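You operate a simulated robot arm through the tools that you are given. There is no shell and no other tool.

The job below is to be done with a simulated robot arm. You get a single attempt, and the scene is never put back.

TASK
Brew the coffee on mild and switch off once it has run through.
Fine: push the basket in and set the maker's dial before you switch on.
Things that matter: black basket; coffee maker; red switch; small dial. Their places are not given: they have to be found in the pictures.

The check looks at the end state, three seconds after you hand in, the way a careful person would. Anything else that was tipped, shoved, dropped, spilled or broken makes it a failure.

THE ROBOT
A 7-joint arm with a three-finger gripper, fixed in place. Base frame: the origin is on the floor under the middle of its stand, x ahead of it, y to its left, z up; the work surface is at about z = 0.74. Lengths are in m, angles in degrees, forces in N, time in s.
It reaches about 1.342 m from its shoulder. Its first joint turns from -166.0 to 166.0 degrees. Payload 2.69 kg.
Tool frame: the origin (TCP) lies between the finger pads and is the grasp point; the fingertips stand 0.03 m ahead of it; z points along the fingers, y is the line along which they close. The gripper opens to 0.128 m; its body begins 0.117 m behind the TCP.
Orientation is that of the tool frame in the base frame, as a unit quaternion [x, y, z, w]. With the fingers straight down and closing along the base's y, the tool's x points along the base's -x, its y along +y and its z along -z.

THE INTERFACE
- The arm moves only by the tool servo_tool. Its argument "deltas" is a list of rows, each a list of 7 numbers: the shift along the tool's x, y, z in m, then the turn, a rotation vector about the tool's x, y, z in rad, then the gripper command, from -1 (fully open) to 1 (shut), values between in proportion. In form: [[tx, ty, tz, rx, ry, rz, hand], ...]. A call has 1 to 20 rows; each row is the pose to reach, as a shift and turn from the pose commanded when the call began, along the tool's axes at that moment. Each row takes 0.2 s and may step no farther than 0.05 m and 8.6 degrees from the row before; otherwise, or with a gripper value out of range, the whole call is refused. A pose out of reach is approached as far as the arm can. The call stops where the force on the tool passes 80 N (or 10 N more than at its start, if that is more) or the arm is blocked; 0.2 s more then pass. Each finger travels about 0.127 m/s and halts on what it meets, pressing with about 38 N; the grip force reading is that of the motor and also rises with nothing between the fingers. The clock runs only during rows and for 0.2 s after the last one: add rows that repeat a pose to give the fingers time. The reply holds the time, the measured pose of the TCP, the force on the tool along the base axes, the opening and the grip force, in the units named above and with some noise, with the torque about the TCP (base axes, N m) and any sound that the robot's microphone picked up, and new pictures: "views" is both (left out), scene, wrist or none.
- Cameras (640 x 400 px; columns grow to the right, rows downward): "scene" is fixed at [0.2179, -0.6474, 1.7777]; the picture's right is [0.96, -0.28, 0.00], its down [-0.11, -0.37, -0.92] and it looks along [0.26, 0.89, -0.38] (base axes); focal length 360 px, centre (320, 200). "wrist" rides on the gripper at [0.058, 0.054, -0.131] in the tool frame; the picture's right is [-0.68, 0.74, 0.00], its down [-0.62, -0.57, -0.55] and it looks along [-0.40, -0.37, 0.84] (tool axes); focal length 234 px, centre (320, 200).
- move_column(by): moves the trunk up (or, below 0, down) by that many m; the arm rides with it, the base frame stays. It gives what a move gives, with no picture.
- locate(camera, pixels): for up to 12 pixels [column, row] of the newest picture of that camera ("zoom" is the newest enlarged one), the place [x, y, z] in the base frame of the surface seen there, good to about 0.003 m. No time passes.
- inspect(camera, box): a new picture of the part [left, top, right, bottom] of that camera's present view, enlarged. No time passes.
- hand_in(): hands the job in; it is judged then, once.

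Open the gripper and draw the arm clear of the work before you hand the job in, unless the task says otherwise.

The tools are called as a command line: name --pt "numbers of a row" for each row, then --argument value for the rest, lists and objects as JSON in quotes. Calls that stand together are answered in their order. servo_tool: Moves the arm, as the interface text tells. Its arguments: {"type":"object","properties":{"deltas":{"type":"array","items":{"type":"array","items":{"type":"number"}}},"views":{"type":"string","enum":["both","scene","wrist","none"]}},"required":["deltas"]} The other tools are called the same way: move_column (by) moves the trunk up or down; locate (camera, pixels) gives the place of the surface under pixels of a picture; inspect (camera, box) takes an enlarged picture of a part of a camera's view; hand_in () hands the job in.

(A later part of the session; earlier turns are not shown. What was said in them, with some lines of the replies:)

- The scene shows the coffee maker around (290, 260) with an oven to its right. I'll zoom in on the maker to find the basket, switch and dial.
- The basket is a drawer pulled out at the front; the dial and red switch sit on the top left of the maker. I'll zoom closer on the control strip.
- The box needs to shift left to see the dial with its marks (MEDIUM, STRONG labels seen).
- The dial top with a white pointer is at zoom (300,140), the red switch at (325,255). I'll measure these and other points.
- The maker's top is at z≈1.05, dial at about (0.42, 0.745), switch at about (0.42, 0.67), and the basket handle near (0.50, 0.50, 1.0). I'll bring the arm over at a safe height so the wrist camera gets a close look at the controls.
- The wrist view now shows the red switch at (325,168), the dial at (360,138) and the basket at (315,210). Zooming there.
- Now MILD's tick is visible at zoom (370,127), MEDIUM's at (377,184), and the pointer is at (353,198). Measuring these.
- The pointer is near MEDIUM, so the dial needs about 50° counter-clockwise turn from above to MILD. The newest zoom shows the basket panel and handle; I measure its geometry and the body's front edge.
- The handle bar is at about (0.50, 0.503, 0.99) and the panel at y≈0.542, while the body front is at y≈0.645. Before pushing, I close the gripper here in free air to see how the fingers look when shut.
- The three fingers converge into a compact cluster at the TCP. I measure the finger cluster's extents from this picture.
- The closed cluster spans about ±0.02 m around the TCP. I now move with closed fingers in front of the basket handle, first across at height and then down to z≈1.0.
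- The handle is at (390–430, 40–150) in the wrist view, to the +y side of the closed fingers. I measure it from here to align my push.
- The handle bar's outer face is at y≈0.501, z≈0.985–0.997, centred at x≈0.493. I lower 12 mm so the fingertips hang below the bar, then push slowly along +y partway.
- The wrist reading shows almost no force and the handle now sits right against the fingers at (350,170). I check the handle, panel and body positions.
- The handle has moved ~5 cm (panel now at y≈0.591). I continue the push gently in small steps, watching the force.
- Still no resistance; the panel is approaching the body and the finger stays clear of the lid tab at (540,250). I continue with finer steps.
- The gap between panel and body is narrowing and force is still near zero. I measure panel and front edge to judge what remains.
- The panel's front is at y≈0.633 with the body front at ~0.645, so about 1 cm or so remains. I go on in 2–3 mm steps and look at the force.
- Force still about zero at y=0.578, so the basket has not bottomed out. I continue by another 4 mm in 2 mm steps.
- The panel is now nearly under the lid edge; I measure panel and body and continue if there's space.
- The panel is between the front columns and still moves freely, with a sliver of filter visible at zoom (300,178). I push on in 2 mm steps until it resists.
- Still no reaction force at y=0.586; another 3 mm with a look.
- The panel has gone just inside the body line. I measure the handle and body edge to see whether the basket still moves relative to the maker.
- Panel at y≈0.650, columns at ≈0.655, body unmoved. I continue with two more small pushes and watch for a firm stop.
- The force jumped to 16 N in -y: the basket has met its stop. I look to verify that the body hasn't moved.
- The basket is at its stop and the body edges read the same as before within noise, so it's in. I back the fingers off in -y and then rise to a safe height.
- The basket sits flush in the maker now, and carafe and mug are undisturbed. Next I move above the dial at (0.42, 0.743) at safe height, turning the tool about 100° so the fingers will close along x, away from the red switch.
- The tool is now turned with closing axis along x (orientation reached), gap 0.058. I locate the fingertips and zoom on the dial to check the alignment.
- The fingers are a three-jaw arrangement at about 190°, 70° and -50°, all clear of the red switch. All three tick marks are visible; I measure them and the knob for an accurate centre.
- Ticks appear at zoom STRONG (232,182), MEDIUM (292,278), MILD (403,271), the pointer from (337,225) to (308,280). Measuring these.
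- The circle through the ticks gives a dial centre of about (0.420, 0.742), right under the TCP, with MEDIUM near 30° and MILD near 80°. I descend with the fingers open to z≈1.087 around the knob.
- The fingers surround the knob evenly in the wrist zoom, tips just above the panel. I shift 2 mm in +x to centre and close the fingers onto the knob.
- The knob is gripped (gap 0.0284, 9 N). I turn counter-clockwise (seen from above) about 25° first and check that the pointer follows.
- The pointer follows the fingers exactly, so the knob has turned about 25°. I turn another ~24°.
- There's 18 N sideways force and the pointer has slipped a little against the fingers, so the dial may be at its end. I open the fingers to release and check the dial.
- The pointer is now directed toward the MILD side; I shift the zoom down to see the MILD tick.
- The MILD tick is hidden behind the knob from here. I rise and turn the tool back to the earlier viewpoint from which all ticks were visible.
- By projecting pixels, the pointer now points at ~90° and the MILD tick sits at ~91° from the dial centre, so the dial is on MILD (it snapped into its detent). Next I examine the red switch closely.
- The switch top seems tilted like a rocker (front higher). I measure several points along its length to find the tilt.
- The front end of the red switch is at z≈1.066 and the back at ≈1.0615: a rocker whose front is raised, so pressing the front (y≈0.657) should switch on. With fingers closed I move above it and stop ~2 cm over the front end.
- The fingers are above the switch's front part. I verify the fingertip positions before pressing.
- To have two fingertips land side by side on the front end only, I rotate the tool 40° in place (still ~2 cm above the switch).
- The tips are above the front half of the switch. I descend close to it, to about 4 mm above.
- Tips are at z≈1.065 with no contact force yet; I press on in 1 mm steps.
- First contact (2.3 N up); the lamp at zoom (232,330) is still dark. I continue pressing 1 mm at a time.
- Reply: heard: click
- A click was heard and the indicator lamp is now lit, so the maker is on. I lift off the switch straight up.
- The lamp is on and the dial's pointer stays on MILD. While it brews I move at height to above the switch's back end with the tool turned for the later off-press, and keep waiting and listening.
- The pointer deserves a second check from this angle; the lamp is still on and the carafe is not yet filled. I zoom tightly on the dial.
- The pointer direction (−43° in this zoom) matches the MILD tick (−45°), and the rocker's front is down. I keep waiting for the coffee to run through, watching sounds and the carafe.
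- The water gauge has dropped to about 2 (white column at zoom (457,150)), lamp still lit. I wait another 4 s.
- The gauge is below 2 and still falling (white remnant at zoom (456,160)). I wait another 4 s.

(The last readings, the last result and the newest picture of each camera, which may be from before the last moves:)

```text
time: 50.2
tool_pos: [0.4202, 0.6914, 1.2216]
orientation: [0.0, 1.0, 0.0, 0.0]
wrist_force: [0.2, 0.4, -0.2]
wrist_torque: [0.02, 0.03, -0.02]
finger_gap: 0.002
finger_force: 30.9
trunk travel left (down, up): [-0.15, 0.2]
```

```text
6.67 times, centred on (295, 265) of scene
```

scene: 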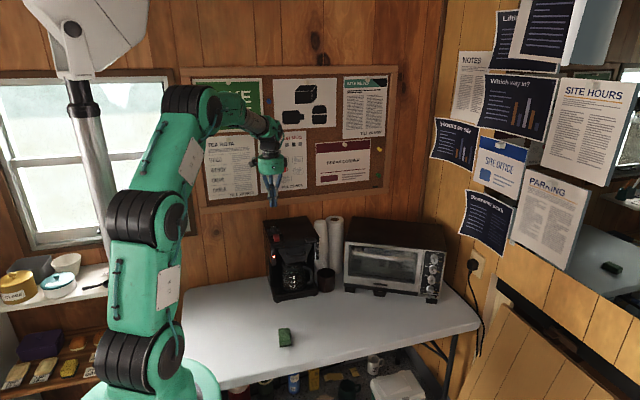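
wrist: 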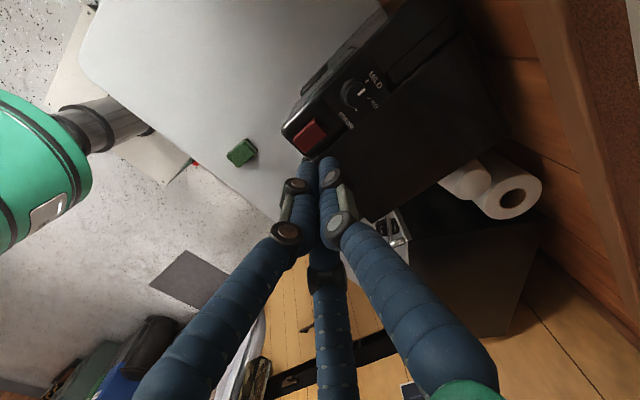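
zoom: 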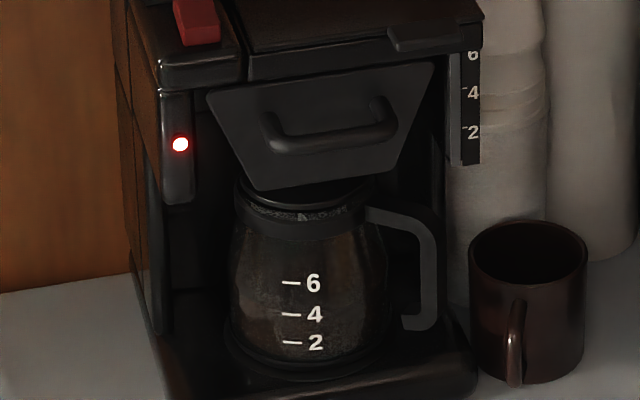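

The gauge is empty now. I wait a bit longer to make sure that it has fully run through, listening for any sound.

servo_tool --pt "0 0 0 0 0 0 1" --pt "0 0 0 0 0 0 1" --pt "0 0 0 0 0 0 1" --pt "0 0 0 0 0 0 1" --pt "0 0 0 0 0 0 1" --pt "0 0 0 0 0 0 1" --pt "0 0 0 0 0 0 1" --pt "0 0 0 0 0 0 1" --pt "0 0 0 0 0 0 1" --pt "0 0 0 0 0 0 1" --pt "0 0 0 0 0 0 1" --pt "0 0 0 0 0 0 1" --pt "0 0 0 0 0 0 1" --pt "0 0 0 0 0 0 1" --pt "0 0 0 0 0 0 1" --pt "0 0 0 0 0 0 1" --pt "0 0 0 0 0 0 1" --pt "0 0 0 0 0 0 1" --pt "0 0 0 0 0 0 1" --pt "0 0 0 0 0 0 1" --views "both"

inspect --camera "scene" --box '[280, 255, 310, 295]'

```text
time: 54.4
tool_pos: [0.4203, 0.6915, 1.2203]
orientation: [0.0, 1.0, 0.0, 0.0]
wrist_force: [-0.1, -1.0, -0.1]
wrist_torque: [-0.02, -0.01, 0.01]
finger_gap: 0.0022
finger_force: 31.3
trunk travel left (down, up): [-0.15, 0.2]
```

scene: 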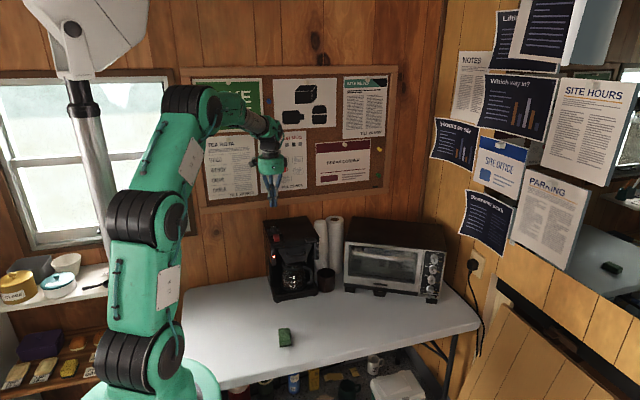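
wrist: 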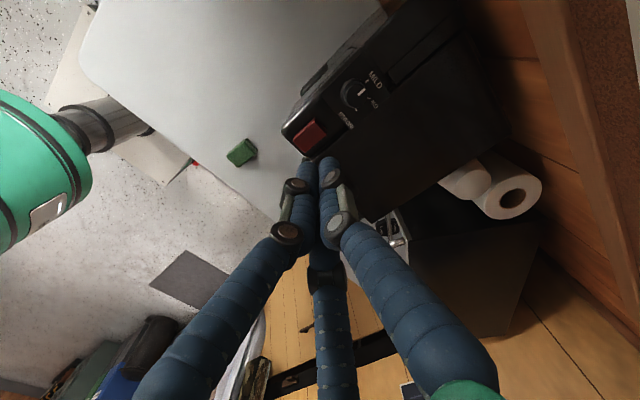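

```text
10.00 times, centred on (295, 275) of scene
```

zoom: 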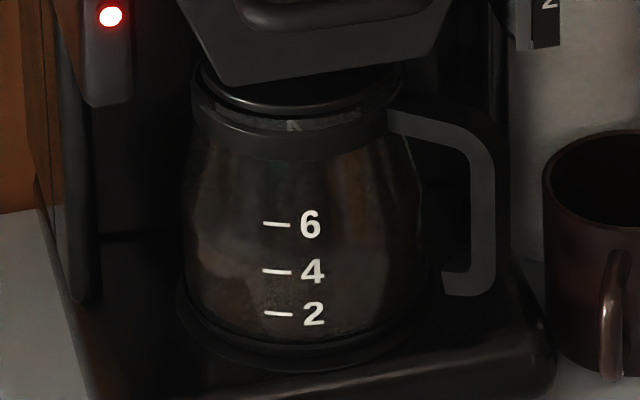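

The carafe seems to hold coffee up to around the 4 mark; no end sound yet. I wait another 4 s and compare.

servo_tool --pt "0 0 0 0 0 0 1" --pt "0 0 0 0 0 0 1" --pt "0 0 0 0 0 0 1" --pt "0 0 0 0 0 0 1" --pt "0 0 0 0 0 0 1" --pt "0 0 0 0 0 0 1" --pt "0 0 0 0 0 0 1" --pt "0 0 0 0 0 0 1" --pt "0 0 0 0 0 0 1" --pt "0 0 0 0 0 0 1" --pt "0 0 0 0 0 0 1" --pt "0 0 0 0 0 0 1" --pt "0 0 0 0 0 0 1" --pt "0 0 0 0 0 0 1" --pt "0 0 0 0 0 0 1" --pt "0 0 0 0 0 0 1" --pt "0 0 0 0 0 0 1" --pt "0 0 0 0 0 0 1" --pt "0 0 0 0 0 0 1" --pt "0 0 0 0 0 0 1" --views "none"

inspect --camera "scene" --box '[280, 255, 310, 295]'

inspect --camera "scene" --box '[295, 235, 325, 275]'

```text
time: 58.6
tool_pos: [0.4211, 0.6911, 1.2196]
orientation: [0.0, 1.0, 0.0, 0.001]
wrist_force: [0.5, -0.1, 0.5]
wrist_torque: [-0.01, -0.02, -0.01]
finger_gap: 0.002
finger_force: 31.6
trunk travel left (down, up): [-0.15, 0.2]
```

```text
10.00 times, centred on (295, 275) of scene
```

zoom: 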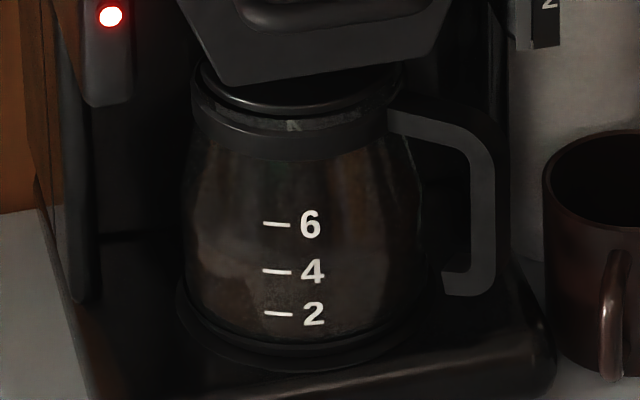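

```text
10.00 times, centred on (310, 255) of scene
```

zoom: 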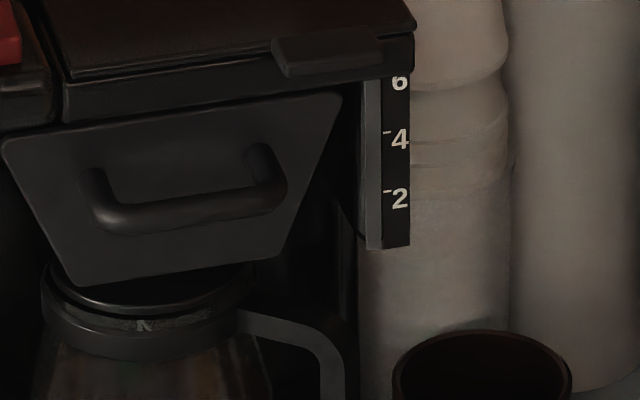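

The carafe level has not changed between 54 s and 58 s and the gauge is empty, so the coffee has run through. I measure the rocker's present tilt before pressing its back end.

inspect --camera "wrist" --box '[285, 105, 335, 160]'

locate --camera "wrist" --pixels '[[300, 135], [302, 140], [305, 145], [298, 140], [310, 125], [313, 130], [316, 128], [318, 135], [320, 130], [308, 136]]'

```text
7.27 times, centred on (310, 132) of wrist
```

zoom: 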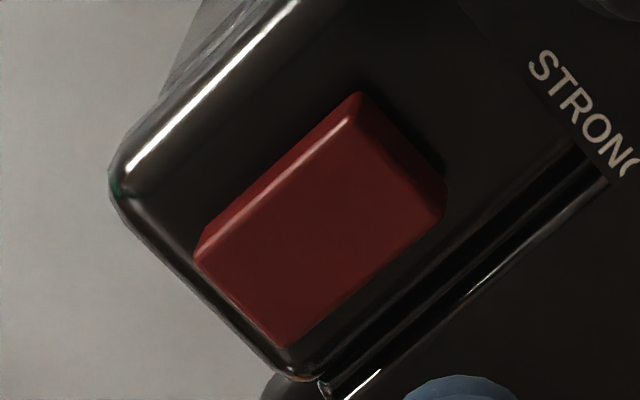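

```text
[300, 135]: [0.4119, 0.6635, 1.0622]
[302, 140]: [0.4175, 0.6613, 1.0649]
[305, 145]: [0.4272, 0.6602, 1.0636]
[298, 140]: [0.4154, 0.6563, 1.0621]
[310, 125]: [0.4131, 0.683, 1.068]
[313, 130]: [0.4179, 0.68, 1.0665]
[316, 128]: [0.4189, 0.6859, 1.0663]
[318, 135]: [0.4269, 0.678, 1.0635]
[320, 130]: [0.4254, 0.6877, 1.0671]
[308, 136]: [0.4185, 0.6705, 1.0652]
```

The back end is now high (z≈1.067 at y≈0.686), confirming a rocker in the on position. I descend to just above that end.

servo_tool --pt "0 -0.002 0.04 0 0 0 1" --pt "0 -0.002 0.075 0 0 0 1" --pt "0 -0.002 0.1 0 0 0 1" --pt "0 -0.002 0.115 0 0 0 1" --pt "0 -0.002 0.118 0 0 0 1" --pt "0 -0.002 0.118 0 0 0 1"

inspect --camera "wrist" --box '[250, 80, 410, 220]'

inspect --camera "scene" --box '[255, 210, 315, 260]'

```text
time: 60.0
tool_pos: [0.4197, 0.6877, 1.1032]
orientation: [-0.001, 1.0, 0.0, 0.0]
wrist_force: [1.0, 0.0, 0.0]
wrist_torque: [0.01, 0.04, -0.02]
finger_gap: 0.0022
finger_force: 30.9
trunk travel left (down, up): [-0.15, 0.2]
```

scene: 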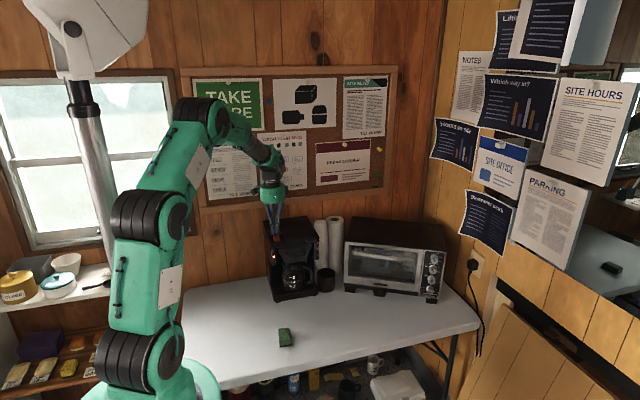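
wrist: 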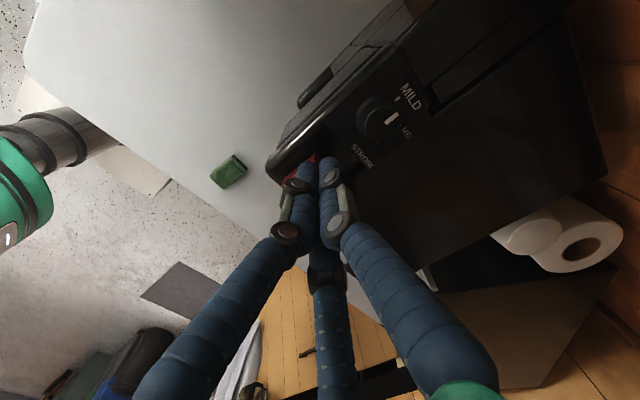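

```text
2.86 times, centred on (330, 150) of wrist
```

zoom: 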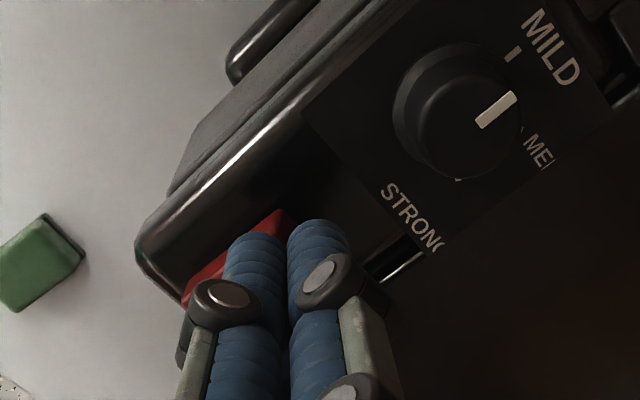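

```text
8.00 times, centred on (285, 235) of scene
```

zoom: 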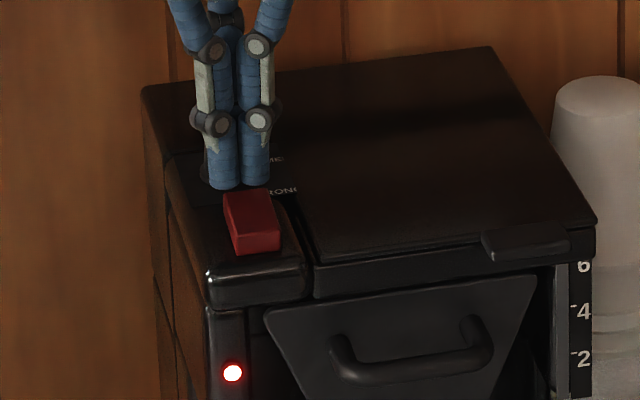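

The tips are ~6 mm above the raised back end, slightly left of the switch's middle; I shift 3 mm in +x and come down to contact.

servo_tool --pt "-0.003 0 0.001 0 0 0 1" --pt "-0.003 0 0.003 0 0 0 1" --pt "-0.003 0 0.005 0 0 0 1" --pt "-0.003 0 0.006 0 0 0 1" --pt "-0.003 0 0.007 0 0 0 1" --views "none"

servo_tool --pt "0 0 0.001 0 0 0 1" --pt "0 0 0.002 0 0 0 1" --views "none"

inspect --camera "scene" --box '[255, 215, 315, 265]'

```text
time: 61.2
tool_pos: [0.4249, 0.6879, 1.0958]
orientation: [-0.001, 1.0, 0.0, 0.0]
wrist_force: [0.2, -0.3, -0.3]
wrist_torque: [0.03, -0.01, 0.0]
finger_gap: 0.0021
finger_force: 31.4
trunk travel left (down, up): [-0.15, 0.2]
```

```text
time: 61.8
tool_pos: [0.4247, 0.688, 1.0948]
orientation: [0.0, 1.0, -0.001, 0.0]
wrist_force: [0.7, -0.3, 1.0]
wrist_torque: [-0.01, 0.0, 0.03]
finger_gap: 0.002
finger_force: 31.5
trunk travel left (down, up): [-0.15, 0.2]
```

```text
8.00 times, centred on (285, 240) of scene
```

zoom: 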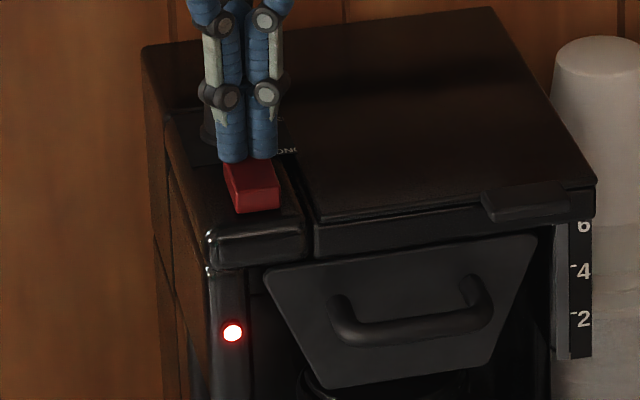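

Fingers now rest on the switch's back end; the lamp is still lit. I press 1 mm at a time until the click.

servo_tool --pt "0 0 0.001 0 0 0 1" --pt "0 0 0.002 0 0 0 1" --views "none"

inspect --camera "scene" --box '[255, 215, 315, 265]'

```text
time: 62.4
tool_pos: [0.4245, 0.6884, 1.0919]
orientation: [0.0, 1.0, 0.0, 0.0]
wrist_force: [-0.9, 1.6, 4.6]
wrist_torque: [0.01, 0.04, -0.02]
finger_gap: 0.002
finger_force: 31.2
trunk travel left (down, up): [-0.15, 0.2]
heard: click
```

```text
8.00 times, centred on (285, 240) of scene
```

zoom: 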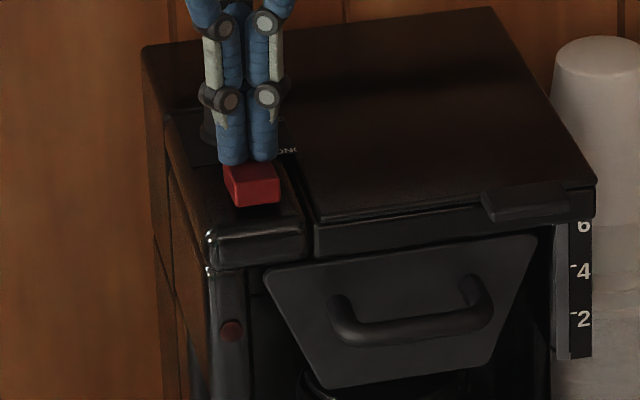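

A click was heard and the lamp at zoom (232,330) is dark: the maker is off. I lift straight up and away from the maker.

servo_tool --pt "0 0 -0.005 0 0 0 1" --pt "0 0 -0.02 0 0 0 1" --pt "0 0 -0.06 0 0 0 1" --pt "0 0 -0.1 0 0 0 1" --pt "0 0 -0.14 0 0 0 1" --pt "0 0 -0.18 0 0 0 1" --pt "0.03 -0.02 -0.21 0 0 0 1" --pt "0.06 -0.04 -0.23 0 0 0 0" --pt "0.09 -0.06 -0.24 0 0 0 -1" --pt "0.12 -0.08 -0.25 0 0 0 -1" --pt "0.16 -0.1 -0.25 0 0 0 -1" --pt "0.2 -0.12 -0.25 0 0 0 -1" --pt "0.2 -0.12 -0.25 0 0 0 -1" --pt "0.2 -0.12 -0.25 0 0 0 -1"

inspect --camera "scene" --box '[255, 210, 335, 305]'

inspect --camera "scene" --box '[262, 220, 302, 252]'

```text
time: 65.4
tool_pos: [0.2238, 0.5707, 1.3412]
orientation: [0.0, 1.0, -0.001, 0.0]
wrist_force: [0.4, 0.1, 0.6]
wrist_torque: [-0.02, 0.03, 0.0]
finger_gap: 0.128
finger_force: 0.1
trunk travel left (down, up): [-0.15, 0.2]
```

scene: 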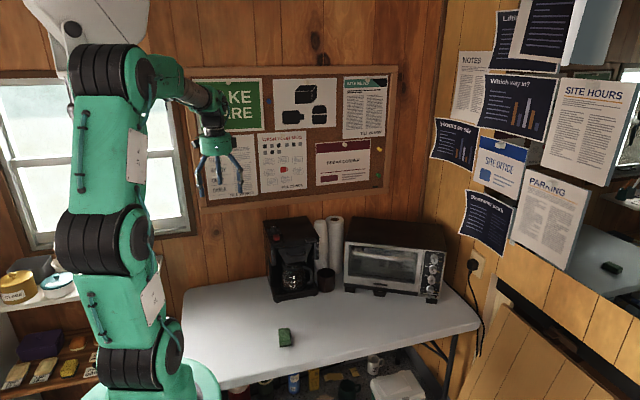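
wrist: 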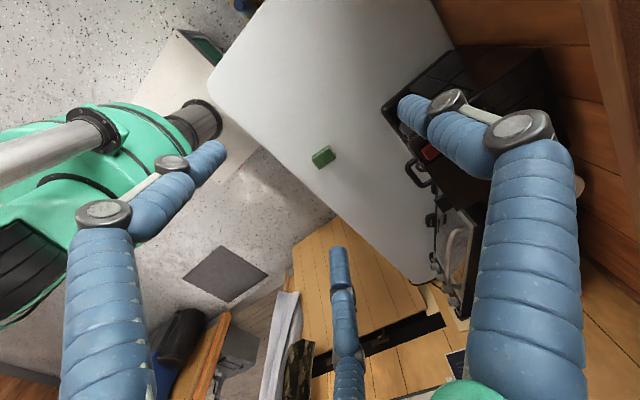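

```text
4.21 times, centred on (295, 258) of scene
```

zoom: 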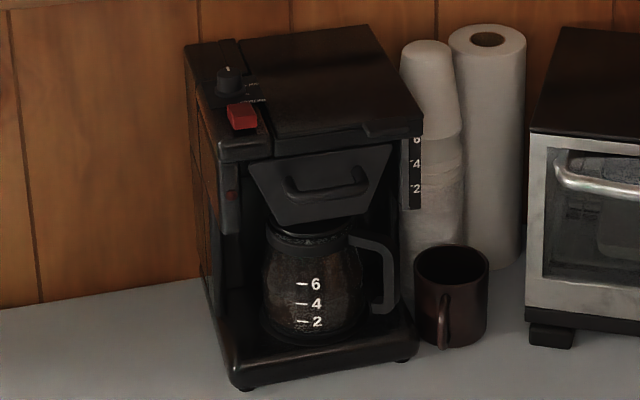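

```text
12.50 times, centred on (282, 236) of scene
```

zoom: 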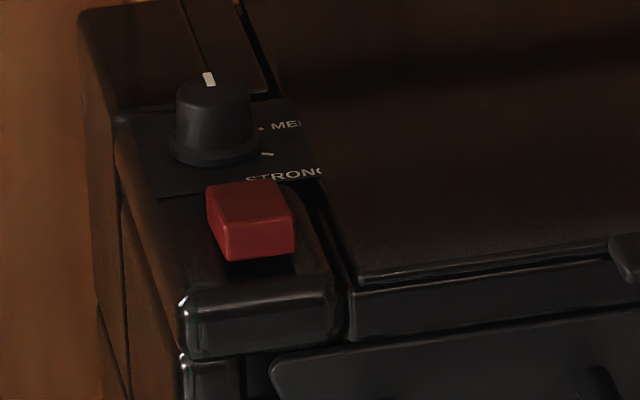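

The lamp is off, the rocker is back in its starting tilt and the dial still points to MILD. The basket is in, the gauge is empty, and nothing else has moved. The gripper is open and clear of the work, so I hand in.

hand_in

```text
The job is handed in.
```

The coffee has brewed on mild and the maker is switched off. I've handed the job in; no verdict came back.

- **Basket:** I pushed it in until it met a firm stop. The panel now sits flush with the front of the maker.
- **Dial:** I turned it from medium to mild before switching on. The pointer still lined up with the mild mark at the end.
- **Brew:** The lamp came on when I pressed the switch, and the water gauge fell from about 4 to empty in roughly 20 seconds. I waited until the carafe level stopped changing, at around the 4 mark.
- **Switch off:** It clicked and the lamp went dark.

In the last pictures nothing else looked moved or spilled. The gripper is open and well away from the maker.
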